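You operate a simulated robot arm through the tools that you are given. There is no shell and no other tool.

Carry out the task below with a simulated two-armed robot. There is one attempt and no reset: what you move stays moved.

TASK
Gauge cup 375 and put it in the tray for its width.
Fine: switch the width gauge on and press its zero key once first; 55.8 to 56.2 mm goes in the green PASS tray, any other in the orange; wind the jaw open again and leave the gauge on.
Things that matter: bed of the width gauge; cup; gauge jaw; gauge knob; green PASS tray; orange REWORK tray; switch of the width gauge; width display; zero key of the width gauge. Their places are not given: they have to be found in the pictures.

The check looks at the end state, three seconds after you hand in, the way a careful person would. Anything else that was tipped, shoved, dropped, spilled or broken makes it a failure.

THE ROBOT
Two 7-joint arms with fingered hands on one trunk that stands fixed in place. Base frame: the origin is at the foot of the trunk, x ahead of it, y to its left, z up. Units: mm, degrees, N and s.
The left shoulder is at [59, 152, 1119], the right one opposite. With the tool pointing down near the work surface each hand reaches from about 440 to 820 mm from the base axis, measured 20 degrees to its own side. Payload 3.8 kg a hand.
The TCP of each hand is the grasp point between the finger pads, 30 mm short of the fingertips. In the tool frame z runs along the fingers and y along their closing line. Largest opening 104 mm; the body of the gripper starts 35 mm behind the TCP. The gripper is a hand of 5 fingers: y runs from the thumb to the fingers, the wrist lies at [-15, -104, -178] in the tool frame.
Orientation is told as [roll, pitch, yaw] about the base's x, y, z axes, in that order, counted from this pose: with the fingers straight down and the wrist toward the robot, the tool's x, y and z point along [0, 1, 0], [1, 0, 0] and [0, 0, -1] of the base frame.

THE INTERFACE
- The arms move only by the tool send_rows. It takes "left_moves", "right_moves" or both (then of equal length, played together; a hand with none holds still); each is a list of rows, each an object (a shift or turn left out is 0) with "turn": the turn, a rotation vector about the tool's x, y, z in degrees, a list of three; "delta_pos": the shift along the tool's x, y, z in cm, a list of three. In form: [{"turn": [ax, ay, az], "delta_pos": [dx, dy, dz]}, ...]. A call has 1 to 20 rows; each row is the pose to reach, as a shift and turn from the pose commanded when the call began, along the tool's axes at that moment. A row lasts 0.2 s, in which the tool goes at most 50 mm and 8.6 degrees; a call with a longer step from one row to the next is refused whole. A pose out of reach is approached as far as the arm can. The call stops where the force on the tool passes 40 N (or 10 N more than at its start, if that is more) or the arm is blocked; 0.2 s more then pass. In this call time passes only in rows, and 0.2 s behind the last. The reply holds the time, the measured pose of the TCP, the force on the tool along the base axes, the opening and the grip force, in the units named above and with some noise, with the torque about the TCP (base axes, N m) and any sound that the robot's microphone picked up.
- Cameras (640 x 400 px; columns grow to the right, rows downward): "scene" is now at [154.3, 61.6, 1294.5]; the picture's right is [0.64, -0.76, -0.11], its down [-0.32, -0.13, -0.94] and it looks along [0.70, 0.63, -0.33] (base axes); focal length 214 px, centre (320, 200). "left" rides on the left gripper at [-80, -78, -141] in its tool frame; the picture's right is [-0.78, -0.30, 0.56], its down [0.53, -0.78, 0.33] and it looks along [0.33, 0.56, 0.76] (tool axes); focal length 247 px, centre (320, 200). "right" rides on the right gripper at [80, -78, -141] in its tool frame; the picture's right is [-0.78, 0.30, -0.56], its down [-0.53, -0.78, 0.33] and it looks along [-0.33, 0.56, 0.76] (tool axes); focal length 247 px, centre (320, 200).
- camera(camera): a new picture of that camera. The clock stands still meanwhile.
- raise_lower(by): slides the trunk up (or, below 0, down) by that many mm; the arms and the scene camera ride with it, the base frame stays. It gives what a move gives, with no picture.
- finger_targets(index, middle, ring, little, thumb_bend, thumb_turn, hand): sets how far each is bent, from 0 (flat) to 1 (curled in); at 0.3 the hand is open as for a grip, at 0.7 the pads meet at the TCP. One left out holds its place. A second passes; each finger stops where it meets its share of the squeeze, and holds until it gets a number again. It is the only way to open and close the hand. It gives what a move gives, with no picture; readings hold the bend of each and the force on index, middle, ring, little, thumb and palm. thumb_turn goes from beside the hand (0) to across from the fingers (1), as for a grip.
- turn_head(pan, tilt): turns the head with the scene camera to pan (to the left, within 80 degrees either way) and tilt (down, from -29 to 69), counted from straight ahead of the robot. It gives what a move gives.
- pixel_to_xyz(camera, pixels): for up to 12 pixels [column, row] of the newest picture of that camera ("zoom" is the newest enlarged one), the place [x, y, z] in the base frame of the surface seen there, good to about 2 mm. The clock stands still meanwhile.
- zoom(camera, box): a new picture of the part [left, top, right, bottom] of that camera's present view, enlarged. The clock stands still meanwhile.
- finish_job(): hands the job in; it is judged then, once.

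Leave the grippers open and the arms clear of the work at the hand-in unless told otherwise.

The tools are called after "Emit:" by a JSON object that holds its "op" and its "data". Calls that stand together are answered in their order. send_rows: Moves the arms, as the interface text tells. Its arguments: {"type":"object","properties":{"left_moves":{"type":"array","items":{"type":"object","properties":{"turn":{"type":"array","items":{"type":"number"}},"delta_pos":{"type":"array","items":{"type":"number"}}}}},"right_moves":{"type":"array","items":{"type":"object","properties":{"turn":{"type":"array","items":{"type":"number"}},"delta_pos":{"type":"array","items":{"type":"number"}}}}}},"required":[]} The other tools are called the same way: raise_lower (by) slides the trunk up or down; finger_targets (index, middle, ring, little, thumb_bend, thumb_turn, hand) moves the fingers one by one; turn_head (pan, tilt) turns the head that bears the scene camera; camera (camera) takes a picture; pixel_to_xyz (camera, pixels) gives the place of the surface under pixels of a picture; zoom (camera, box) takes an enlarged picture of a part of a camera's view; finish_job () hands the job in.

At the start:

```text
t: 0.0
left_position: [350.2, 425.9, 1263.4]
left_tcp_rot: [-0.1, 0.0, -0.1]
left_contact_force: [-0.1, -0.5, 0.8]
left_ft_torque: [0.0, 0.03, 0.01]
left_width: 104.0
left_grip_force: 0.0
left_shape: jaw
left_bend: [0.3, 0.3, 0.3, 0.3, 0.3, 0.98]
left_finger forces: [0.0, 0.0, 0.1, 0.0, 0.0, 0.0]
right_position: [526.9, 41.3, 1229.3]
right_tcp_rot: [0.0, 0.2, 0.1]
right_contact_force: [-0.7, 0.5, 0.7]
right_ft_torque: [-0.01, -0.01, 0.02]
right_width: 103.3
right_grip_force: 0.0
right_shape: jaw
right_bend: [0.3, 0.3, 0.3, 0.3, 0.3, 0.98]
right_finger forces: [0.0, 0.0, 0.0, 0.1, 0.0, 0.0]
trunk travel left (down, up): [-200.0, 256.0]
head pan, tilt: [40.2, 11.9]
```

scene: 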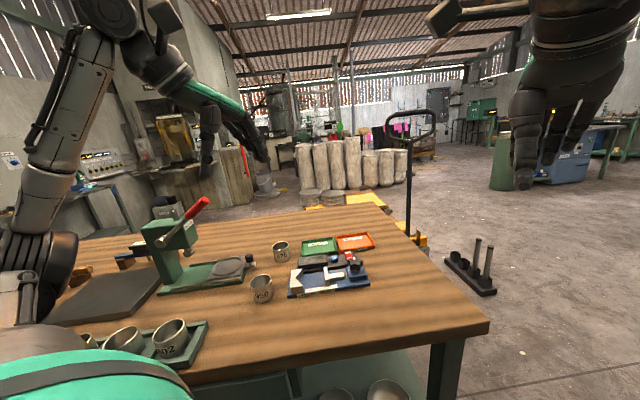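
right: 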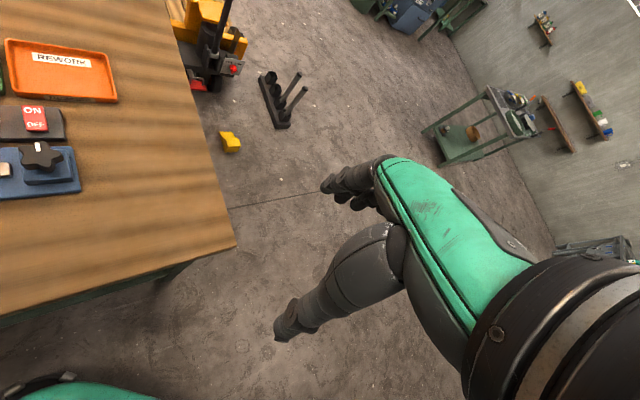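
left: 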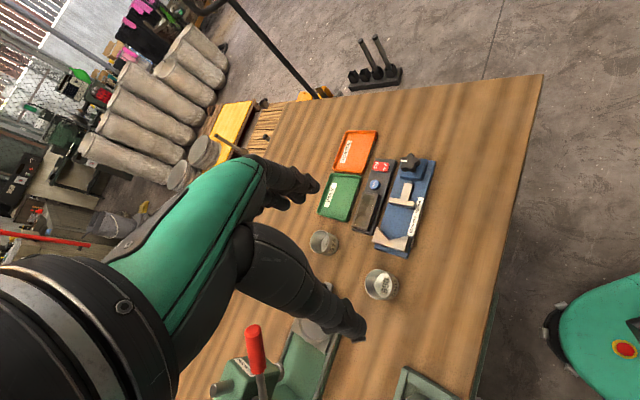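

I see a table with a press on the left, cups, two trays and a blue gauge around scene pixel (325,275). I'll zoom in on those to read the cup numbers and the gauge's parts.

Emit:
{"op": "zoom", "data": {"camera": "scene", "box": [240, 220, 400, 320]}}

Emit:
{"op": "zoom", "data": {"camera": "left", "box": [290, 120, 450, 320]}}

Emit:
{"op": "zoom", "data": {"camera": "scene", "box": [60, 290, 220, 390]}}

```text
4.00 times, centred on (320, 270) of scene
```

zoom: 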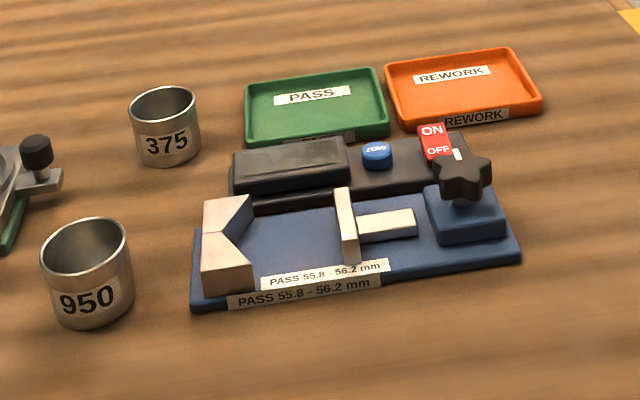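

```text
2.00 times, centred on (370, 220) of left
```

zoom: 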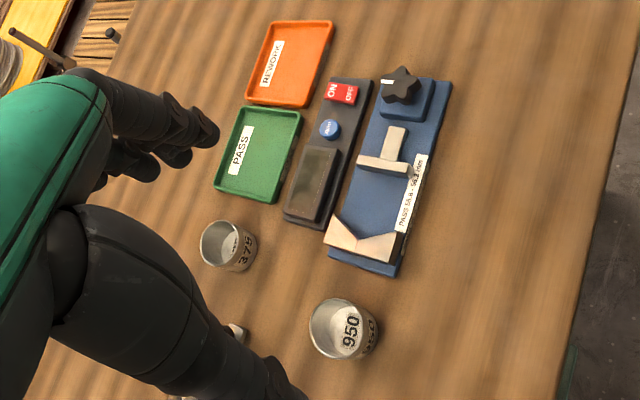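

```text
4.00 times, centred on (140, 340) of scene
```

zoom: 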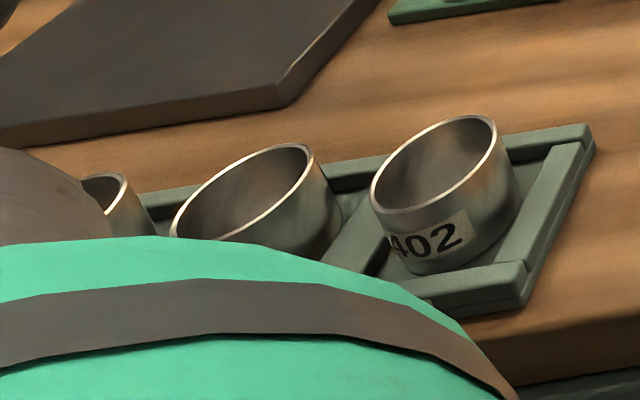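

Cup 375 is at scene (282,251), the width gauge at (325,277), with its zero key at (334,259) and switch at (349,256). I'll take positions for these from the scene picture.

Emit:
{"op": "pixel_to_xyz", "data": {"camera": "scene", "pixels": [[281, 246], [282, 257], [334, 258.5], [347.5, 253], [350, 258], [355, 264], [311.5, 262], [300, 282], [326, 276], [321, 247], [356, 244], [262, 285]]}}

Emit:
{"op": "zoom", "data": {"camera": "scene", "box": [280, 230, 376, 300]}}

```text
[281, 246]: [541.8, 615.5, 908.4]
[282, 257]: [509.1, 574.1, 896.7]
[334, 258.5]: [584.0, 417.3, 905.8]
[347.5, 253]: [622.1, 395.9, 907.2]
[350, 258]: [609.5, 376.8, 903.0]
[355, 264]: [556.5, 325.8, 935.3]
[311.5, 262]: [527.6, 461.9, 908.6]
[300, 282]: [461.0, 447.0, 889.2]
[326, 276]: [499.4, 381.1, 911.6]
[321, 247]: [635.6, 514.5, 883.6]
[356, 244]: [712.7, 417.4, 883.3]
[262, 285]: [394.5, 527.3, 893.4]
```

```text
5.71 times, centred on (328, 265) of scene
```

zoom: 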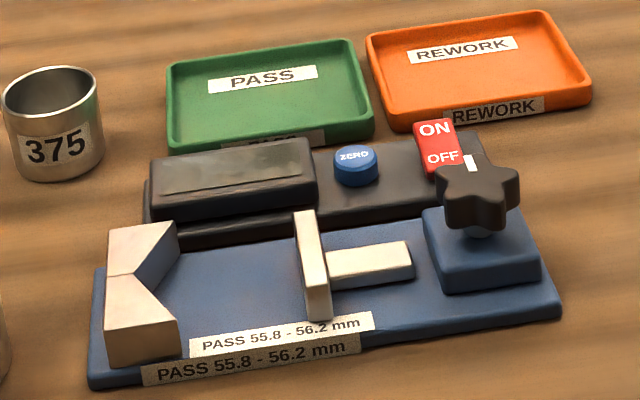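

The worktop sits near z≈880 and the gauge near (520,390). I'll point the head straight at it for a better picture.

Emit:
{"op": "turn_head", "data": {"pan": 42, "tilt": 38}}

Emit:
{"op": "camera", "data": {"camera": "scene"}}

```text
t: 0.9
left_position: [350.7, 425.1, 1262.2]
left_tcp_rot: [0.0, 0.0, -0.1]
left_contact_force: [0.0, 0.3, -0.1]
left_ft_torque: [0.03, -0.01, -0.01]
left_width: 104.0
left_grip_force: 0.0
left_shape: jaw
left_bend: [0.3, 0.3, 0.3, 0.3, 0.3, 0.98]
left_finger forces: [0.0, 0.1, 0.1, 0.1, 0.0, 0.1]
right_position: [525.8, 42.1, 1227.3]
right_tcp_rot: [-0.1, 0.2, 0.0]
right_contact_force: [0.1, 0.3, -0.4]
right_ft_torque: [-0.01, 0.01, 0.02]
right_width: 103.9
right_grip_force: 0.1
right_shape: jaw
right_bend: [0.3, 0.3, 0.3, 0.3, 0.3, 0.98]
right_finger forces: [0.0, 0.0, 0.1, 0.0, 0.0, 0.0]
trunk travel left (down, up): [-200.0, 256.0]
head pan, tilt: [42.0, 38.0]
```

```text
taken
```

scene: 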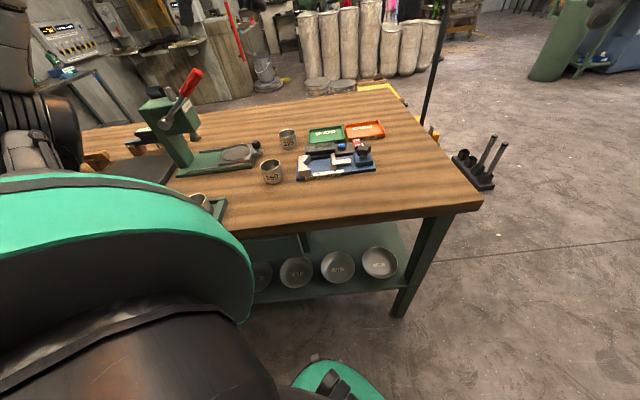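

The gauge is now at about (337,160). I'll zoom in there.

Emit:
{"op": "zoom", "data": {"camera": "scene", "box": [254, 110, 398, 200]}}

Emit:
{"op": "zoom", "data": {"camera": "scene", "box": [290, 130, 380, 186]}}

```text
4.44 times, centred on (326, 155) of scene
```

zoom: 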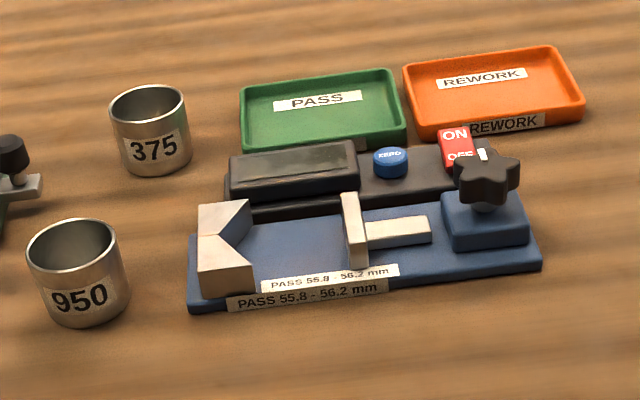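

```text
7.11 times, centred on (335, 158) of scene
```

zoom: 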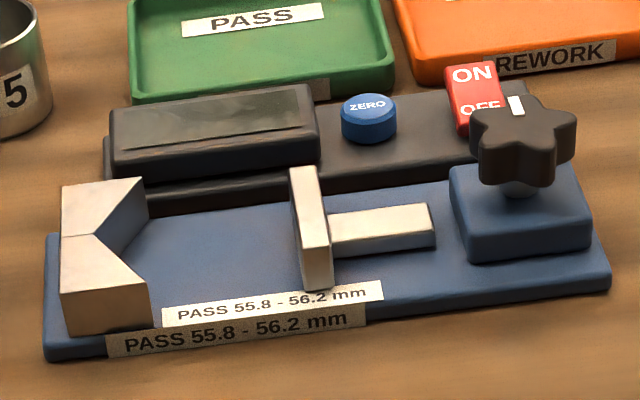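

The zoom at 7× clearly shows the V-block, the moving T-jaw, the star knob, the blue ZERO key and the red ON/OFF switch. I'll measure key points.

Emit:
{"op": "pixel_to_xyz", "data": {"camera": "zoom", "pixels": [[370, 105], [472, 75], [485, 110], [525, 120], [505, 125], [550, 120], [515, 103], [525, 170], [460, 180], [590, 215], [500, 255], [516, 190]]}}

Emit:
{"op": "pixel_to_xyz", "data": {"camera": "zoom", "pixels": [[95, 235], [65, 190], [140, 182], [62, 290], [150, 284], [303, 170], [322, 246], [380, 215], [430, 208], [335, 215], [220, 225], [300, 272]]}}

Emit:
{"op": "pixel_to_xyz", "data": {"camera": "zoom", "pixels": [[45, 355], [608, 290], [48, 240], [525, 85], [110, 150], [115, 120], [312, 95], [318, 155], [210, 130], [500, 140], [470, 68], [495, 65]]}}

```text
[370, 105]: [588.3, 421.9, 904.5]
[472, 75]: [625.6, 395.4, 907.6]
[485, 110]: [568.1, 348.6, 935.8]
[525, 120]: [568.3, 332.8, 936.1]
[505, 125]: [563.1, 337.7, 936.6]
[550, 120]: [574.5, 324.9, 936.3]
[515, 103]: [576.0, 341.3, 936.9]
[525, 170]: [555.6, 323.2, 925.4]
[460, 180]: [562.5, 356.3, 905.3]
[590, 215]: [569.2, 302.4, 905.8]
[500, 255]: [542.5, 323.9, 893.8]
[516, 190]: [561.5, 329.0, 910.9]
```

```text
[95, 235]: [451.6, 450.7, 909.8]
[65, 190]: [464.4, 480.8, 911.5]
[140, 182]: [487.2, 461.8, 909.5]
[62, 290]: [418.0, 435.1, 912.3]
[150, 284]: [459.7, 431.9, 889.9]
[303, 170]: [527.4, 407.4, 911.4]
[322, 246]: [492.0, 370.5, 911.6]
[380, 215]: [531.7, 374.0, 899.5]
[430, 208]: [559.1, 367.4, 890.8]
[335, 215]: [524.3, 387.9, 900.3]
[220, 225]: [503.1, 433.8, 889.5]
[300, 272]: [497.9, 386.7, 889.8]
```

```text
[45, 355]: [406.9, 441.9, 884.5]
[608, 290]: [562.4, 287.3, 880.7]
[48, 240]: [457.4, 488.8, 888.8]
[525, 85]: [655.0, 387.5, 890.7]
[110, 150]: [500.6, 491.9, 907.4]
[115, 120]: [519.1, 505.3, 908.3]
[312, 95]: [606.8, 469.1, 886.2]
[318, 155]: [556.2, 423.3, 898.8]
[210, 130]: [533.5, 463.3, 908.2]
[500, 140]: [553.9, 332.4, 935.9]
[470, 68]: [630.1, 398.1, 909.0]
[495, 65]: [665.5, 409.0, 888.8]
```

The gauge axis runs at −45° in the base frame (V-block to knob). The knob centre is about (568,333,936). Next I measure cup 375 and the trays, using a fresh zoom.

Emit:
{"op": "zoom", "data": {"camera": "scene", "box": [254, 110, 398, 200]}}

Emit:
{"op": "pixel_to_xyz", "data": {"camera": "zoom", "pixels": [[112, 104], [184, 104], [147, 120], [150, 87], [155, 150], [155, 170], [152, 178], [320, 130], [245, 140], [405, 128], [390, 72], [243, 85]]}}

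Emit:
{"op": "pixel_to_xyz", "data": {"camera": "zoom", "pixels": [[500, 110], [420, 137], [584, 104], [555, 48], [406, 66], [75, 222], [118, 250], [30, 250], [80, 320], [345, 120], [520, 95], [330, 160]]}}

```text
4.44 times, centred on (326, 155) of scene
```

zoom: 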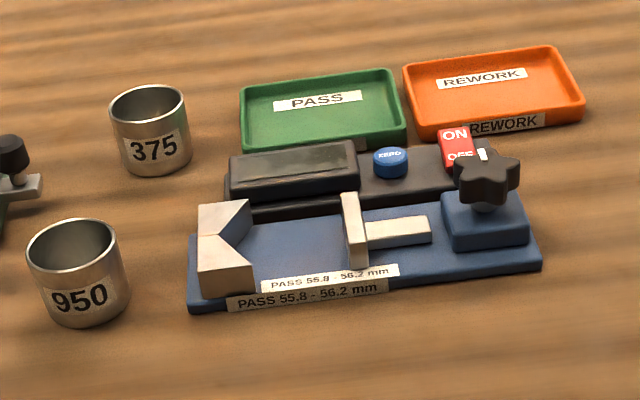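

```text
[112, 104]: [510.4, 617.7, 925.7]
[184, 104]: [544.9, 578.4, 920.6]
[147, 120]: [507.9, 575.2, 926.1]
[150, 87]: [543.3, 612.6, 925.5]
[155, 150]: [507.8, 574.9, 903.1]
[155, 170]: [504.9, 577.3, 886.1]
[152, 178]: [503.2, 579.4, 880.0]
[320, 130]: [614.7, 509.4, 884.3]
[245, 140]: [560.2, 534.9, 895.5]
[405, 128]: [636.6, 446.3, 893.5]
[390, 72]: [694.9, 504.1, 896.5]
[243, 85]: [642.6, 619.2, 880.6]
```

```text
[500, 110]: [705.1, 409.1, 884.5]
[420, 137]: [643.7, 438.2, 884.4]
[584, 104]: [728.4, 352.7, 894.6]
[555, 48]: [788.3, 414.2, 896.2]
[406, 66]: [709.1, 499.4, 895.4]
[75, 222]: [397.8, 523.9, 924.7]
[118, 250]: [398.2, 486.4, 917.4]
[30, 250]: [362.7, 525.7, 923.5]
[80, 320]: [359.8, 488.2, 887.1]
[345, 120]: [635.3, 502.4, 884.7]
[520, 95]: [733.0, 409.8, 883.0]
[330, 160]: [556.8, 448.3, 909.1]
```

Cup 375 stands at about (526,597) with its rim at z≈926. The PASS tray centre is about (628,520) and the REWORK tray centre about (717,426). Before moving, I want to see how the left hand's fingers are laid out, so I'll point the head at the left hand at (350,425,1263).

Emit:
{"op": "turn_head", "data": {"pan": 62, "tilt": 0}}

Emit:
{"op": "camera", "data": {"camera": "scene"}}

Emit:
{"op": "zoom", "data": {"camera": "left", "box": [200, 120, 440, 360]}}

```text
t: 1.9
left_position: [350.8, 426.6, 1262.6]
left_tcp_rot: [0.0, -0.1, 0.0]
left_contact_force: [0.2, -0.9, -0.3]
left_ft_torque: [0.0, 0.01, 0.0]
left_width: 103.8
left_grip_force: 0.1
left_shape: jaw
left_bend: [0.3, 0.3, 0.3, 0.3, 0.3, 0.98]
left_finger forces: [0.0, 0.0, 0.0, 0.0, 0.0, 0.0]
right_position: [526.0, 40.3, 1228.6]
right_tcp_rot: [0.0, 0.0, 0.1]
right_contact_force: [0.0, 0.1, -0.2]
right_ft_torque: [-0.01, -0.02, 0.0]
right_width: 103.1
right_grip_force: 0.0
right_shape: jaw
right_bend: [0.3, 0.3, 0.3, 0.3, 0.3, 0.98]
right_finger forces: [0.1, 0.0, 0.0, 0.1, 0.0, 0.0]
trunk travel left (down, up): [-200.0, 256.0]
head pan, tilt: [62.0, 0.0]
```

```text
taken
```

scene: 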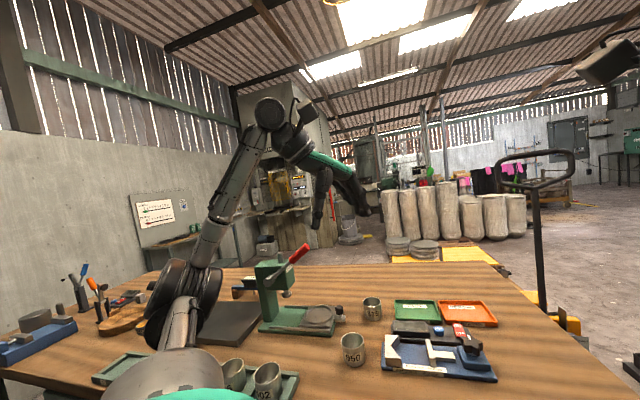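

```text
1.67 times, centred on (320, 240) of left
```

zoom: 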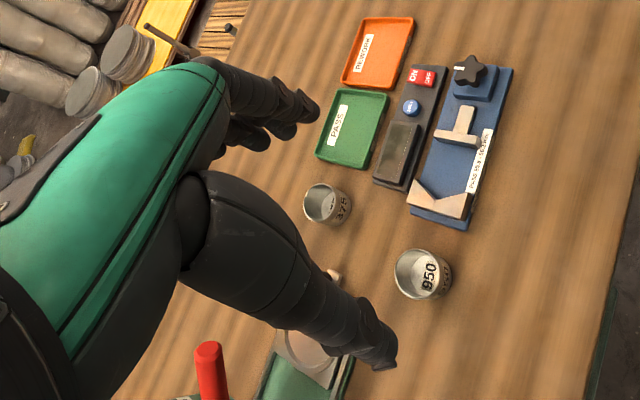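

The left hand is at scene (330,185). I'll zoom in on it.

Emit:
{"op": "zoom", "data": {"camera": "scene", "box": [270, 120, 400, 240]}}

Emit:
{"op": "pixel_to_xyz", "data": {"camera": "zoom", "pixels": [[480, 310], [240, 350], [450, 280], [220, 200], [340, 180], [500, 320]]}}

```text
3.33 times, centred on (335, 180) of scene
```

zoom: 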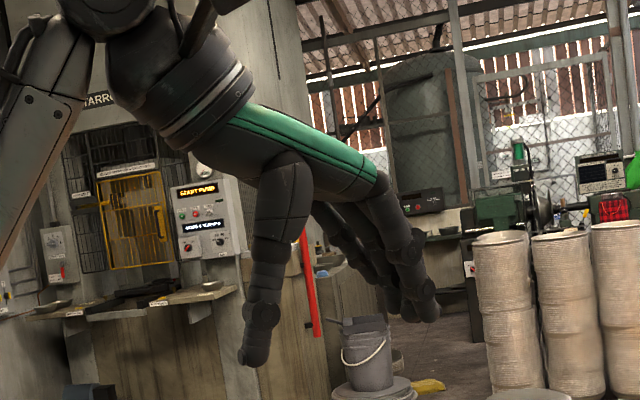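

```text
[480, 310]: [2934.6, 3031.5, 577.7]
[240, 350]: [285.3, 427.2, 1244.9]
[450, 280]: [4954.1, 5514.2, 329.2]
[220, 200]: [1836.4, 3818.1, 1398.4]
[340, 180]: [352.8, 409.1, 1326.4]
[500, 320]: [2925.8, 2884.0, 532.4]
```

I see the thumb tip at about (250,358) and the index fingertip at about (430,312) in the zoom. I'll sample points on them.

Emit:
{"op": "pixel_to_xyz", "data": {"camera": "zoom", "pixels": [[428, 312], [415, 285], [405, 250], [385, 210], [390, 300], [380, 280], [250, 352], [263, 318], [275, 230], [290, 180], [412, 312], [360, 250]]}}

```text
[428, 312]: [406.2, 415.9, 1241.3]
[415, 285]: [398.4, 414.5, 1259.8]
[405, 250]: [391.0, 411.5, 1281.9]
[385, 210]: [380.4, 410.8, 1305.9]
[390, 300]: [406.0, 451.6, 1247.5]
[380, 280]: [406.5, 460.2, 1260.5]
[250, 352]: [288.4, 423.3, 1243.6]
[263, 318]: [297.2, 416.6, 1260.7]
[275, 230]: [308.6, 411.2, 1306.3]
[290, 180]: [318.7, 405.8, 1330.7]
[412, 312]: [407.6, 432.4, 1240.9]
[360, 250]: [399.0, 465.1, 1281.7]
```

I'll sample finger points from the left hand camera too, to know how the fingers lie across the hand.

Emit:
{"op": "zoom", "data": {"camera": "left", "box": [240, 140, 400, 360]}}

Emit:
{"op": "pixel_to_xyz", "data": {"camera": "left", "pixels": [[312, 185], [300, 178], [295, 195], [285, 200], [275, 195], [265, 200], [350, 325], [340, 315], [350, 335], [300, 280], [255, 160], [345, 335]]}}

```text
1.82 times, centred on (320, 250) of left
```

zoom: 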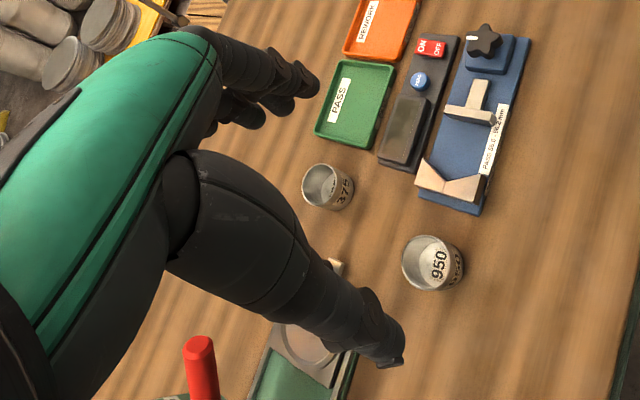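

```text
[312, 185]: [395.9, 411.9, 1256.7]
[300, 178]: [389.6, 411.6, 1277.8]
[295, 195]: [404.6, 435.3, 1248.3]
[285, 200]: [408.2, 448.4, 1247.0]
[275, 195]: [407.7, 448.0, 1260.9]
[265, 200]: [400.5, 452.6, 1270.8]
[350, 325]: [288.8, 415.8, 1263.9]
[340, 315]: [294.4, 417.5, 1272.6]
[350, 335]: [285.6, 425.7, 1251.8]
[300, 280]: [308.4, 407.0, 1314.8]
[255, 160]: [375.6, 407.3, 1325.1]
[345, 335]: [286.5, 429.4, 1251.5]
```

The index runs at tool x≈−4, with the other fingers toward +x, and the thumb is opposite it. For the switch and key I want a pointing index finger, so I curl the other fingers and the thumb and keep the index roughly vertical.

Emit:
{"op": "finger_targets", "data": {"hand": "left", "index": 0.4, "middle": 1, "ring": 1, "little": 1, "thumb_bend": 0.9}}

Emit:
{"op": "zoom", "data": {"camera": "scene", "box": [270, 120, 400, 240]}}

Emit:
{"op": "zoom", "data": {"camera": "left", "box": [240, 140, 400, 360]}}

```text
t: 2.9
left_position: [350.2, 426.2, 1263.1]
left_tcp_rot: [0.0, -0.1, 0.1]
left_contact_force: [0.9, 0.4, 0.7]
left_ft_torque: [0.01, -0.03, 0.02]
left_width: 16.8
left_grip_force: 0.0
left_shape: fingers
left_bend: [0.4, 1.0, 1.0, 1.0, 0.9, 0.98]
left_finger forces: [0.0, 0.1, 0.1, 0.0, 0.0, 0.0]
right_position: [525.6, 41.4, 1228.8]
right_tcp_rot: [0.0, 0.1, 0.1]
right_contact_force: [-0.6, -0.3, -0.3]
right_ft_torque: [-0.04, 0.01, 0.02]
right_width: 103.6
right_grip_force: 0.1
right_shape: jaw
right_bend: [0.3, 0.3, 0.3, 0.3, 0.3, 0.98]
right_finger forces: [0.1, 0.1, 0.1, 0.1, 0.0, 0.1]
trunk travel left (down, up): [-200.0, 256.0]
head pan, tilt: [62.0, 0.0]
```

```text
3.33 times, centred on (335, 180) of scene
```

zoom: 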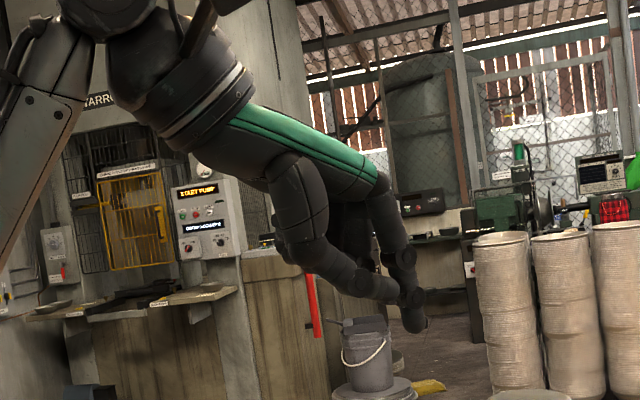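

```text
1.82 times, centred on (320, 250) of left
```

zoom: 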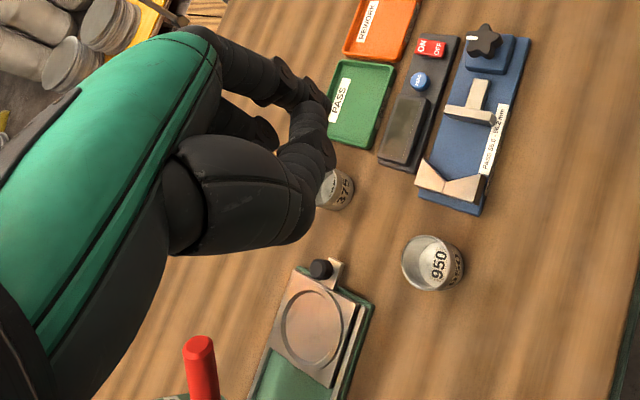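

The index now points down with its tip at about (415,328) in the zoom. I'll sample its tip position relative to the TCP.

Emit:
{"op": "zoom", "data": {"camera": "scene", "box": [320, 170, 380, 230]}}

Emit:
{"op": "pixel_to_xyz", "data": {"camera": "scene", "pixels": [[360, 219], [360, 217], [359, 214], [357, 210], [362, 218], [356, 203], [350, 207], [345, 207]]}}

```text
6.67 times, centred on (350, 200) of scene
```

zoom: 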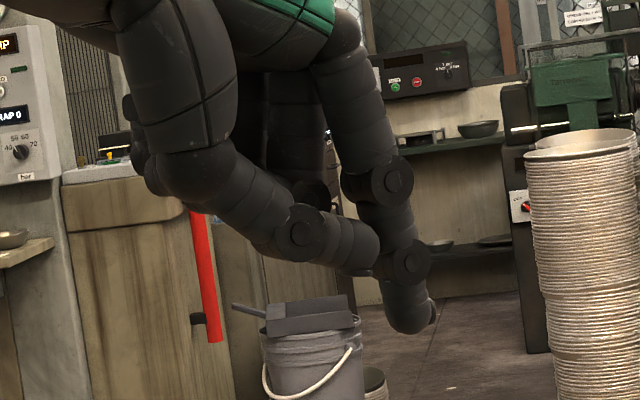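

```text
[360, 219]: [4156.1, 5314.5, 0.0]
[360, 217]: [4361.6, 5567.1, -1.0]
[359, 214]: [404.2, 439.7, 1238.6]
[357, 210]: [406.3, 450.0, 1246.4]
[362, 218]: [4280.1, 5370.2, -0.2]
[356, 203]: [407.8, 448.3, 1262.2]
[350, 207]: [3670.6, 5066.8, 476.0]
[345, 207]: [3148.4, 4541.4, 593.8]
```

Those scene pixels referred to the older full picture; I'll query the fresh zoom instead, with the index tip at zoom (408,320).

Emit:
{"op": "pixel_to_xyz", "data": {"camera": "zoom", "pixels": [[408, 325], [405, 310], [420, 320], [392, 318], [400, 285], [410, 262], [385, 215], [392, 183], [350, 250], [301, 232], [365, 250], [350, 60]]}}

```text
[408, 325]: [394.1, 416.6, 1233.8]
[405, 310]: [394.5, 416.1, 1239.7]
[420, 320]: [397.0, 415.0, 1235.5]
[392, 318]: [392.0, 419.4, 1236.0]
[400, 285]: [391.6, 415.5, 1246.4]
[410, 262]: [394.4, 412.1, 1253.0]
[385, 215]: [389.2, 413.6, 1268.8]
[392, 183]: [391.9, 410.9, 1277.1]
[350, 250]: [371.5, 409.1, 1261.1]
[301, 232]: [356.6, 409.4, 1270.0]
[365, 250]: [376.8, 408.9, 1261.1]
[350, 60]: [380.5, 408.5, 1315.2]
```

The index tip sits at tool offset about (−3, +48, +33) mm from the TCP. I'll move the left hand to above the switch (about (626,395)), staying high at TCP z≈1020.

Emit:
{"op": "send_rows", "data": {"left_moves": [{"delta_pos": [-0.35, 2.85, 3.04]}, {"delta_pos": [-0.7, 5.7, 6.08]}, {"delta_pos": [-1.05, 8.55, 9.11]}, {"delta_pos": [-1.4, 11.4, 12.15]}, {"delta_pos": [-1.75, 14.25, 15.19]}, {"delta_pos": [-2.1, 17.1, 18.23]}, {"delta_pos": [-2.45, 19.95, 21.26]}, {"delta_pos": [-2.8, 22.8, 24.3]}]}}

Emit:
{"op": "turn_head", "data": {"pan": 38, "tilt": 28}}

Emit:
{"op": "camera", "data": {"camera": "scene"}}

Emit:
{"op": "camera", "data": {"camera": "left"}}

```text
t: 4.7
left_position: [578.6, 395.9, 1020.3]
left_tcp_rot: [0.0, 0.1, 0.0]
left_contact_force: [0.5, -0.1, -0.1]
left_ft_torque: [0.02, 0.03, 0.01]
left_width: 17.0
left_grip_force: 0.0
left_shape: fingers
left_bend: [0.4, 1.0, 1.0, 1.0, 0.9, 0.98]
left_finger forces: [0.0, 0.0, 0.0, 0.1, 0.0, 0.0]
right_position: [527.9, 41.8, 1228.4]
right_tcp_rot: [0.0, 0.1, 0.1]
right_contact_force: [0.3, -0.7, 0.2]
right_ft_torque: [0.0, 0.05, 0.01]
right_width: 103.6
right_grip_force: 0.1
right_shape: jaw
right_bend: [0.3, 0.3, 0.3, 0.3, 0.3, 0.98]
right_finger forces: [0.0, 0.1, 0.0, 0.0, 0.0, 0.0]
trunk travel left (down, up): [-200.0, 256.0]
head pan, tilt: [62.0, 0.0]
```

```text
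t: 5.7
left_position: [576.0, 397.8, 1020.5]
left_tcp_rot: [0.0, 0.0, -0.1]
left_contact_force: [0.0, 1.2, -0.1]
left_ft_torque: [-0.02, -0.02, 0.01]
left_width: 17.1
left_grip_force: 0.1
left_shape: fingers
left_bend: [0.4, 1.0, 1.0, 1.0, 0.9, 0.98]
left_finger forces: [0.0, 0.0, 0.0, 0.0, 0.0, 0.0]
right_position: [526.0, 41.5, 1228.1]
right_tcp_rot: [0.0, 0.0, 0.1]
right_contact_force: [-0.7, 0.3, -0.5]
right_ft_torque: [0.01, -0.02, 0.02]
right_width: 103.7
right_grip_force: 0.1
right_shape: jaw
right_bend: [0.3, 0.3, 0.3, 0.3, 0.3, 0.98]
right_finger forces: [0.1, 0.0, 0.0, 0.0, 0.0, 0.0]
trunk travel left (down, up): [-200.0, 256.0]
head pan, tilt: [38.0, 28.0]
```

```text
taken
```

scene: 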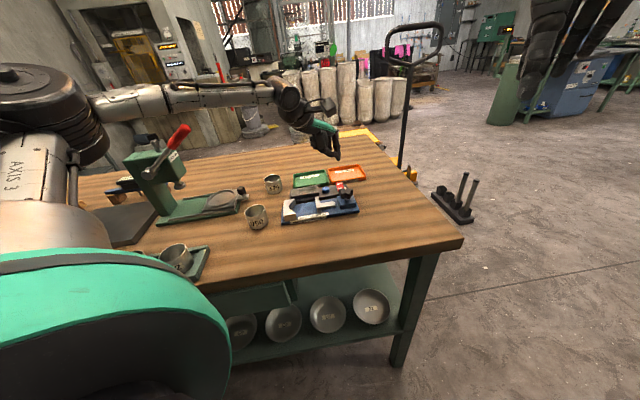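

```text
taken
```

left: 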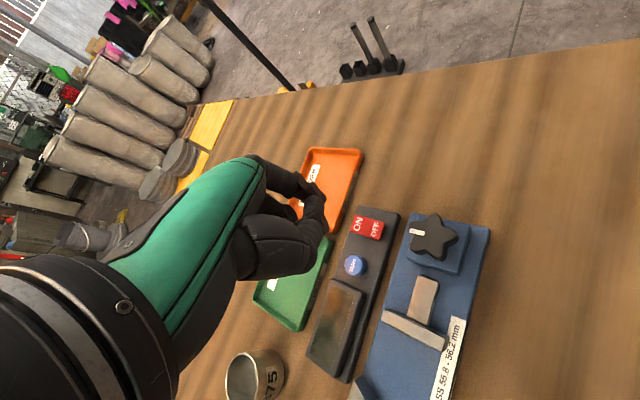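

The hand is above the switch. I'll check where the press lever tip and the forearm are, and get switch/key positions from the left camera picture.

Emit:
{"op": "pixel_to_xyz", "data": {"camera": "scene", "pixels": [[183, 128], [175, 140], [180, 100], [130, 100], [250, 95], [290, 105], [150, 175]]}}

Emit:
{"op": "pixel_to_xyz", "data": {"camera": "left", "pixels": [[358, 225], [376, 230], [353, 216], [350, 229], [384, 222], [379, 238], [355, 265], [432, 237], [416, 232], [424, 300], [413, 330], [345, 320]]}}

Emit:
{"op": "zoom", "data": {"camera": "left", "box": [270, 170, 430, 290]}}

```text
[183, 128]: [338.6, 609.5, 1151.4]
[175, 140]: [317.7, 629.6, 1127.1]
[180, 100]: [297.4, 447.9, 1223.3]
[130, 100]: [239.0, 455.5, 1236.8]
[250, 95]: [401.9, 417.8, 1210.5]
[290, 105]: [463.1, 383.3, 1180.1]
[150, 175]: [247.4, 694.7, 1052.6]
```

```text
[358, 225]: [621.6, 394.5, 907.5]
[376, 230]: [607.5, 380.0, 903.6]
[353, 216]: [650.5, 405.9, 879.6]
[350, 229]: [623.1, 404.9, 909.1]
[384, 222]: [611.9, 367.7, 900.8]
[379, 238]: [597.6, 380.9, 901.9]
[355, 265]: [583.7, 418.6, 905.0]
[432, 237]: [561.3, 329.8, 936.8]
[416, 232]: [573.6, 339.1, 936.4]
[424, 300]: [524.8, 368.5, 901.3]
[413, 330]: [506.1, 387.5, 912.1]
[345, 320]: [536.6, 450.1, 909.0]
```

```text
3.33 times, centred on (350, 230) of left
```

zoom: 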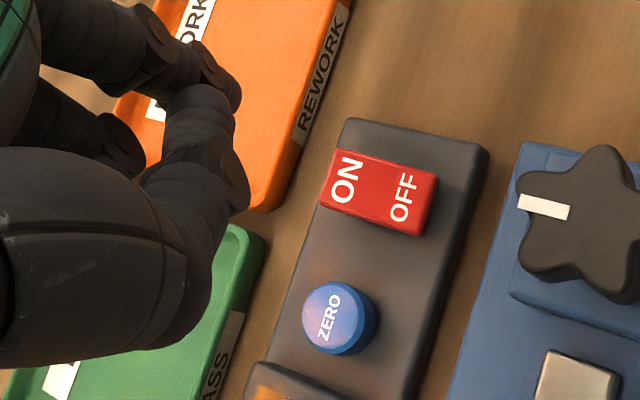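

The lever tip is at (339,610,1151), which I'll keep the forearm away from. The ON half of the red rocker centres near zoom (345,180). I'll sample the rocker and key precisely in this zoom, along with the visible index tip near (200,110).

Emit:
{"op": "pixel_to_xyz", "data": {"camera": "zoom", "pixels": [[345, 180], [338, 165], [332, 195], [402, 198], [430, 190], [415, 220], [322, 318], [335, 300], [325, 335], [226, 92], [215, 80], [195, 100]]}}

```text
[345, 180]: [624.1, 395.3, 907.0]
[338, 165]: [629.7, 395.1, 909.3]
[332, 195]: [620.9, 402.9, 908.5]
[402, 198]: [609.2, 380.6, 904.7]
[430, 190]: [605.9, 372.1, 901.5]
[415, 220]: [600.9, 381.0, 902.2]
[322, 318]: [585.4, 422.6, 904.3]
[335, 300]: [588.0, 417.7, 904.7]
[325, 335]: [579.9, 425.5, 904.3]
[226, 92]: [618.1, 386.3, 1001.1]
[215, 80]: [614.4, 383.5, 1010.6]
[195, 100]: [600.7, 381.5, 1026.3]
```

The ON half centre is about (623,396,907) and the ZERO key centre (585,421.5,904.5). I'll shift slightly and go down so the index tip is about 13 mm above the rocker, then check.

Emit:
{"op": "send_rows", "data": {"left_moves": [{"delta_pos": [0.25, -0.3, 2.2]}, {"delta_pos": [0.25, -0.3, 4.4]}, {"delta_pos": [0.25, -0.3, 6.7]}]}}

Emit:
{"op": "zoom", "data": {"camera": "left", "box": [220, 120, 440, 300]}}

Emit:
{"op": "zoom", "data": {"camera": "scene", "box": [260, 110, 400, 230]}}

```text
t: 6.5
left_position: [573.7, 402.4, 953.8]
left_tcp_rot: [-0.1, -0.1, -0.1]
left_contact_force: [-0.4, -0.7, -0.4]
left_ft_torque: [0.0, 0.01, -0.01]
left_width: 16.9
left_grip_force: 0.0
left_shape: fingers
left_bend: [0.4, 1.0, 1.0, 1.0, 0.9, 0.98]
left_finger forces: [0.1, 0.0, 0.0, 0.1, 0.0, 0.0]
right_position: [526.4, 40.6, 1227.3]
right_tcp_rot: [-0.1, 0.1, 0.1]
right_contact_force: [0.2, 0.3, 0.2]
right_ft_torque: [0.01, -0.04, -0.01]
right_width: 103.6
right_grip_force: 0.0
right_shape: jaw
right_bend: [0.3, 0.3, 0.3, 0.3, 0.3, 0.98]
right_finger forces: [0.0, 0.1, 0.0, 0.1, 0.0, 0.0]
trunk travel left (down, up): [-200.0, 256.0]
head pan, tilt: [38.0, 28.0]
```

```text
2.22 times, centred on (330, 210) of left
```

zoom: 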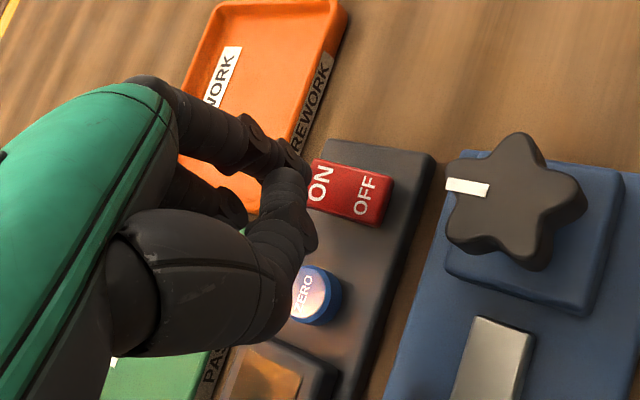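

```text
3.33 times, centred on (330, 170) of scene
```

zoom: 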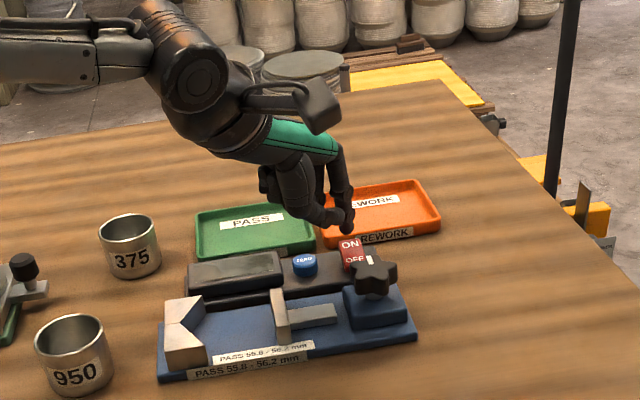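

In the scene zoom, the index tip at (348,230) hovers near the ON end. I'll look closer.

Emit:
{"op": "zoom", "data": {"camera": "scene", "box": [315, 160, 365, 200]}}

Emit:
{"op": "pixel_to_xyz", "data": {"camera": "zoom", "pixels": [[320, 200], [260, 190], [270, 230], [300, 250], [250, 150]]}}

```text
10.00 times, centred on (340, 180) of scene
```

zoom: 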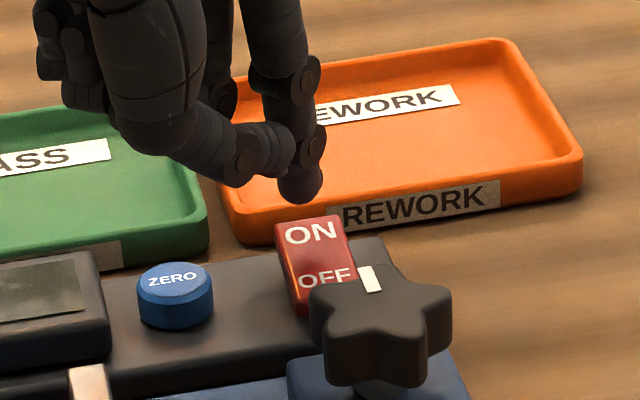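

```text
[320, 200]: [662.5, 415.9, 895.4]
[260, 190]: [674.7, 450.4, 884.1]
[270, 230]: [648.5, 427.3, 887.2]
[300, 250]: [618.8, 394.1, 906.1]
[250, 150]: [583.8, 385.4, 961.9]
```

The index tip is at zoom (302,195). I'll measure it.

Emit:
{"op": "pixel_to_xyz", "data": {"camera": "zoom", "pixels": [[302, 196], [300, 185], [290, 190], [312, 190], [295, 165], [240, 175], [298, 232], [320, 228]]}}

```text
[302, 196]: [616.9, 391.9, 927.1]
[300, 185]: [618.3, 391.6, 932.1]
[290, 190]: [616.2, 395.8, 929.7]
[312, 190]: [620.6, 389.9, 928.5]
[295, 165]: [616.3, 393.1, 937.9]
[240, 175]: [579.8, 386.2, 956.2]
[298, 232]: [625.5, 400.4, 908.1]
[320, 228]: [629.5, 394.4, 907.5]
```

The tip centre is about (623,396.5) with its bottom near z≈923, right above the ON half at z≈907.5. I'll press down in gentle steps: 18 mm first.

Emit:
{"op": "send_rows", "data": {"left_moves": [{"delta_pos": [0, 0, 0.8]}, {"delta_pos": [0, 0, 1.4]}, {"delta_pos": [0, 0, 1.6]}, {"delta_pos": [0, 0, 1.8]}]}}

Emit:
{"op": "zoom", "data": {"camera": "scene", "box": [300, 160, 365, 212]}}

```text
t: 7.5
left_position: [576.2, 400.8, 934.8]
left_tcp_rot: [-0.1, -0.2, 0.0]
left_contact_force: [0.2, 1.3, 3.1]
left_ft_torque: [0.01, -0.13, 0.04]
left_width: 18.0
left_grip_force: 1.3
left_shape: fingers
left_bend: [0.39, 1.0, 1.0, 1.0, 0.9, 0.98]
left_finger forces: [3.1, 0.0, 0.0, 0.0, 0.0, 0.0]
right_position: [526.5, 42.4, 1228.9]
right_tcp_rot: [0.1, 0.0, 0.1]
right_contact_force: [-0.1, -0.6, -0.3]
right_ft_torque: [0.01, 0.02, 0.0]
right_width: 103.7
right_grip_force: 0.1
right_shape: jaw
right_bend: [0.3, 0.3, 0.3, 0.3, 0.3, 0.98]
right_finger forces: [0.0, 0.0, 0.0, 0.0, 0.0, 0.0]
trunk travel left (down, up): [-200.0, 256.0]
head pan, tilt: [38.0, 28.0]
```

```text
7.69 times, centred on (332, 186) of scene
```

zoom: 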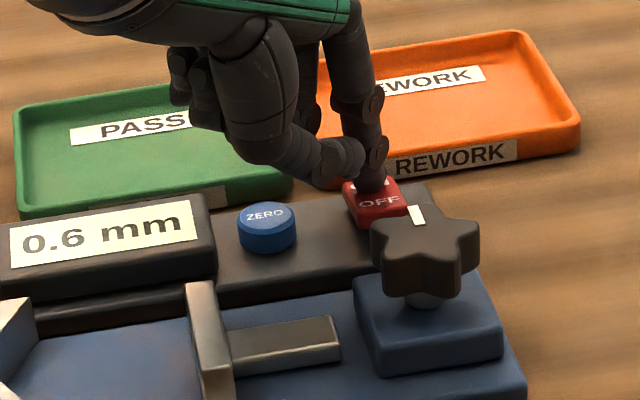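

The display lit up: "0.6 mm", so the switch is on. I lift 30 mm straight up, then shift to the ZERO key at about (585,421.5), still above it.

Emit:
{"op": "send_rows", "data": {"left_moves": [{"delta_pos": [0, 0, -1.5]}, {"delta_pos": [0, 0, -3.0]}, {"delta_pos": [1.25, -1.95, -3.0]}, {"delta_pos": [2.5, -3.85, -3.0]}]}}

Emit:
{"op": "zoom", "data": {"camera": "scene", "box": [300, 160, 365, 212]}}

Emit:
{"op": "zoom", "data": {"camera": "left", "box": [220, 120, 440, 300]}}

```text
t: 8.5
left_position: [535.6, 425.2, 963.1]
left_tcp_rot: [0.0, 0.0, 0.1]
left_contact_force: [0.5, 0.7, -0.3]
left_ft_torque: [0.01, 0.02, 0.04]
left_width: 17.1
left_grip_force: 0.1
left_shape: fingers
left_bend: [0.4, 1.0, 1.0, 1.0, 0.9, 0.98]
left_finger forces: [0.0, 0.0, 0.0, 0.0, 0.1, 0.0]
right_position: [525.1, 42.4, 1228.9]
right_tcp_rot: [-0.1, 0.0, 0.0]
right_contact_force: [-0.8, -0.2, -0.4]
right_ft_torque: [0.01, -0.01, 0.03]
right_width: 103.8
right_grip_force: 0.2
right_shape: jaw
right_bend: [0.3, 0.3, 0.3, 0.3, 0.3, 0.98]
right_finger forces: [0.0, 0.0, 0.0, 0.1, 0.0, 0.1]
trunk travel left (down, up): [-200.0, 256.0]
head pan, tilt: [38.0, 28.0]
```

```text
7.69 times, centred on (332, 186) of scene
```

zoom: 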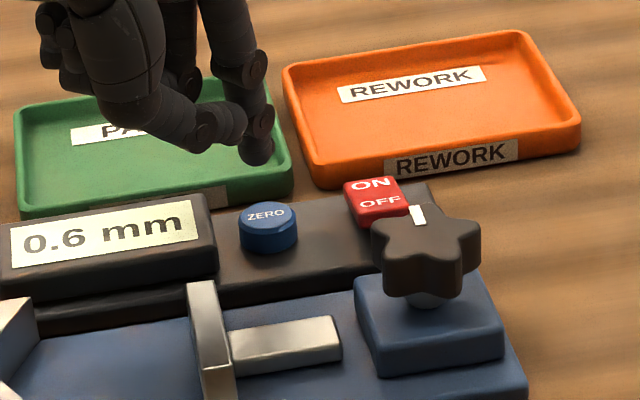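

```text
2.22 times, centred on (330, 210) of left
```

zoom: 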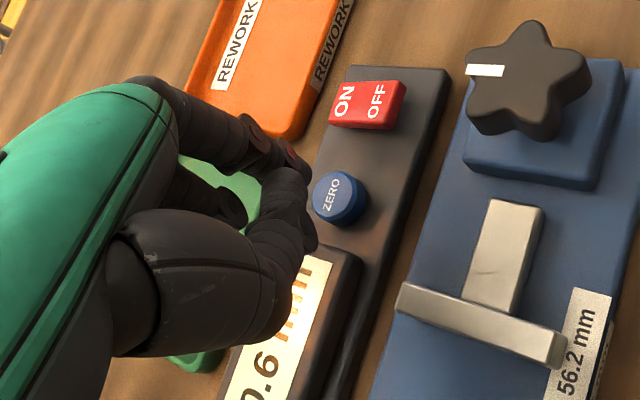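

The switch now shows the ON side pressed and the display reads 0.6 mm. I check the index tip position in a new scene zoom.

Emit:
{"op": "zoom", "data": {"camera": "scene", "box": [300, 160, 365, 212]}}

Emit:
{"op": "pixel_to_xyz", "data": {"camera": "zoom", "pixels": [[257, 158], [257, 148], [247, 150], [268, 150], [265, 215], [245, 220], [290, 212], [268, 205], [266, 227]]}}

```text
7.69 times, centred on (332, 186) of scene
```

zoom: 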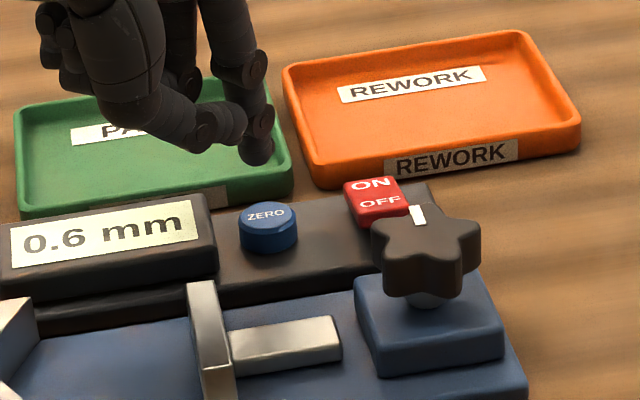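

```text
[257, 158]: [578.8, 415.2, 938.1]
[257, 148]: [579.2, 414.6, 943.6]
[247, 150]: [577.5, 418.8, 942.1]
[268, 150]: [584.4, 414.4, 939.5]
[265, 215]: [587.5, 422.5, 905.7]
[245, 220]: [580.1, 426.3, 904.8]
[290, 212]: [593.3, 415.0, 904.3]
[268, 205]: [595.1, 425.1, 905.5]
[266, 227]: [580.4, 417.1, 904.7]
```

The key centre is about (587,421) and the tip centre about (585.3,420.5). I shift 2 mm forward and press down 29 mm (contact expected around 27 mm), once.

Emit:
{"op": "send_rows", "data": {"left_moves": [{"delta_pos": [0, 0.2, 1.2]}, {"delta_pos": [0, 0.2, 2.2]}, {"delta_pos": [0, 0.2, 2.6]}, {"delta_pos": [0, 0.2, 2.9]}]}}

Emit:
{"op": "zoom", "data": {"camera": "scene", "box": [300, 160, 365, 212]}}

```text
t: 9.5
left_position: [539.3, 425.2, 934.6]
left_tcp_rot: [0.0, 0.0, 0.0]
left_contact_force: [0.4, -0.5, 1.4]
left_ft_torque: [-0.06, 0.0, 0.02]
left_width: 17.4
left_grip_force: 0.7
left_shape: fingers
left_bend: [0.4, 1.0, 1.0, 1.0, 0.9, 0.98]
left_finger forces: [0.7, 0.0, 0.2, 0.0, 0.0, 0.0]
right_position: [527.6, 41.8, 1228.6]
right_tcp_rot: [-0.1, 0.0, 0.0]
right_contact_force: [-0.2, 0.5, -0.1]
right_ft_torque: [0.03, 0.0, -0.01]
right_width: 103.6
right_grip_force: 0.0
right_shape: jaw
right_bend: [0.3, 0.3, 0.3, 0.3, 0.3, 0.98]
right_finger forces: [0.0, 0.1, 0.1, 0.0, 0.0, 0.1]
trunk travel left (down, up): [-200.0, 256.0]
head pan, tilt: [38.0, 28.0]
```

```text
7.69 times, centred on (332, 186) of scene
```

zoom: 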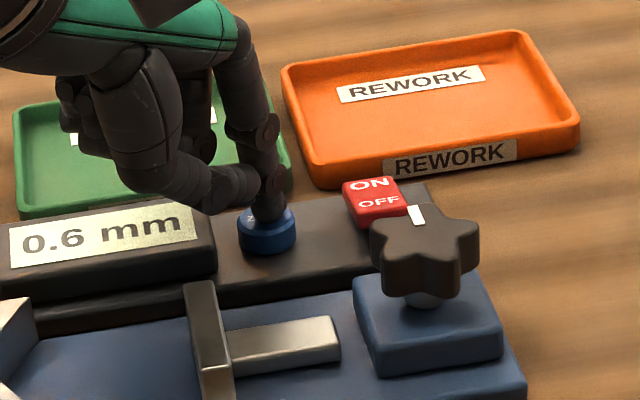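

The finger touches the key with about 1 N; still 0.6 mm. I press a bit further, 2–3 mm more, without lifting.

Emit:
{"op": "send_rows", "data": {"left_moves": [{"delta_pos": [0, 0, 0.1]}, {"delta_pos": [0, 0, 0.2]}]}}

Emit:
{"op": "zoom", "data": {"camera": "scene", "box": [300, 160, 365, 212]}}

```text
t: 10.1
left_position: [538.3, 424.6, 933.1]
left_tcp_rot: [0.0, 0.1, 0.1]
left_contact_force: [0.2, -0.5, 1.5]
left_ft_torque: [-0.02, -0.04, 0.03]
left_width: 17.0
left_grip_force: 0.4
left_shape: fingers
left_bend: [0.4, 1.0, 1.0, 1.0, 0.9, 0.98]
left_finger forces: [1.5, 0.1, 0.0, 0.0, 0.1, 0.0]
right_position: [524.7, 41.4, 1229.1]
right_tcp_rot: [-0.1, 0.0, 0.2]
right_contact_force: [0.4, 0.1, 0.0]
right_ft_torque: [-0.02, 0.02, 0.01]
right_width: 103.8
right_grip_force: 0.1
right_shape: jaw
right_bend: [0.3, 0.3, 0.3, 0.3, 0.3, 0.98]
right_finger forces: [0.1, 0.1, 0.0, 0.0, 0.0, 0.1]
trunk travel left (down, up): [-200.0, 256.0]
head pan, tilt: [38.0, 28.0]
```

```text
7.69 times, centred on (332, 186) of scene
```

zoom: 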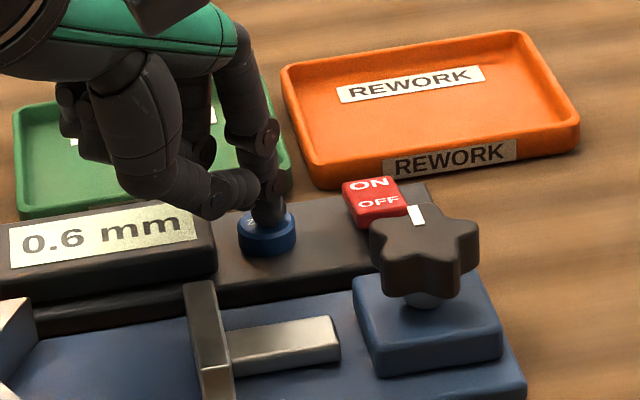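

The key is moving down with 1.5 N and the display is still at 0.6. I continue 2 mm more.

Emit:
{"op": "send_rows", "data": {"left_moves": [{"delta_pos": [0, 0, 0.1]}, {"delta_pos": [0, 0, 0.2]}]}}

Emit:
{"op": "zoom", "data": {"camera": "scene", "box": [300, 160, 365, 212]}}

```text
t: 10.7
left_position: [539.3, 425.3, 931.8]
left_tcp_rot: [0.0, 0.0, 0.0]
left_contact_force: [0.2, 0.0, 1.3]
left_ft_torque: [-0.03, -0.12, -0.01]
left_width: 17.1
left_grip_force: 1.4
left_shape: fingers
left_bend: [0.4, 1.0, 1.0, 1.0, 0.9, 0.98]
left_finger forces: [2.1, 0.0, 0.1, 0.0, 0.1, 0.0]
right_position: [526.1, 40.8, 1227.9]
right_tcp_rot: [0.0, 0.0, 0.1]
right_contact_force: [0.7, -1.0, 0.2]
right_ft_torque: [0.03, 0.01, 0.0]
right_width: 103.8
right_grip_force: 0.1
right_shape: jaw
right_bend: [0.3, 0.3, 0.3, 0.3, 0.3, 0.98]
right_finger forces: [0.1, 0.1, 0.1, 0.1, 0.0, 0.0]
trunk travel left (down, up): [-200.0, 256.0]
head pan, tilt: [38.0, 28.0]
heard: click
```

```text
7.69 times, centred on (332, 186) of scene
```

zoom: 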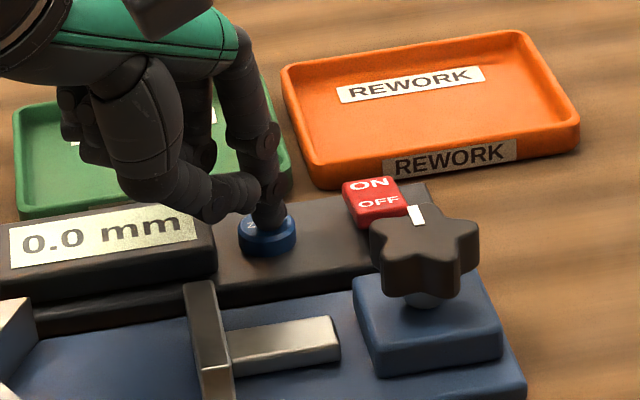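

A click was heard and the display now reads "0.0 mm": zero done. I lift straight up 100 mm.

Emit:
{"op": "send_rows", "data": {"left_moves": [{"delta_pos": [0, 0, -2.0]}, {"delta_pos": [0, 0, -6.0]}, {"delta_pos": [0, 0, -10.0]}]}}

Emit:
{"op": "zoom", "data": {"camera": "scene", "box": [250, 130, 380, 230]}}

```text
t: 11.5
left_position: [538.0, 424.7, 1031.7]
left_tcp_rot: [0.0, 0.0, 0.0]
left_contact_force: [0.8, 0.7, 0.6]
left_ft_torque: [0.0, 0.0, 0.01]
left_width: 17.2
left_grip_force: 0.1
left_shape: fingers
left_bend: [0.4, 1.0, 1.0, 1.0, 0.9, 0.98]
left_finger forces: [0.1, 0.0, 0.1, 0.0, 0.0, 0.1]
right_position: [525.7, 41.7, 1227.8]
right_tcp_rot: [0.0, 0.1, 0.1]
right_contact_force: [0.1, -0.4, 0.0]
right_ft_torque: [0.03, 0.0, -0.03]
right_width: 103.7
right_grip_force: 0.1
right_shape: jaw
right_bend: [0.3, 0.3, 0.3, 0.3, 0.3, 0.98]
right_finger forces: [0.0, 0.0, 0.0, 0.0, 0.0, 0.0]
trunk travel left (down, up): [-200.0, 256.0]
head pan, tilt: [38.0, 28.0]
```

```text
4.00 times, centred on (315, 180) of scene
```

zoom: 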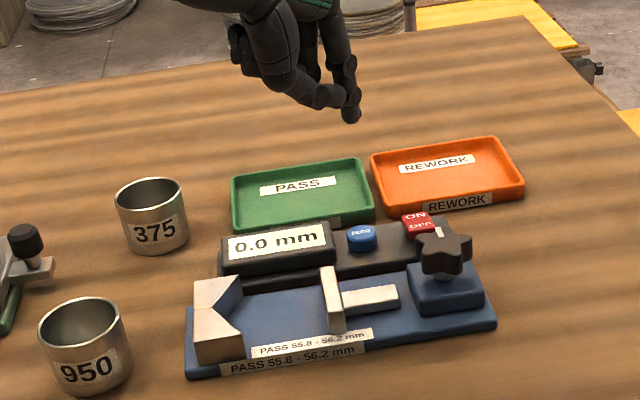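

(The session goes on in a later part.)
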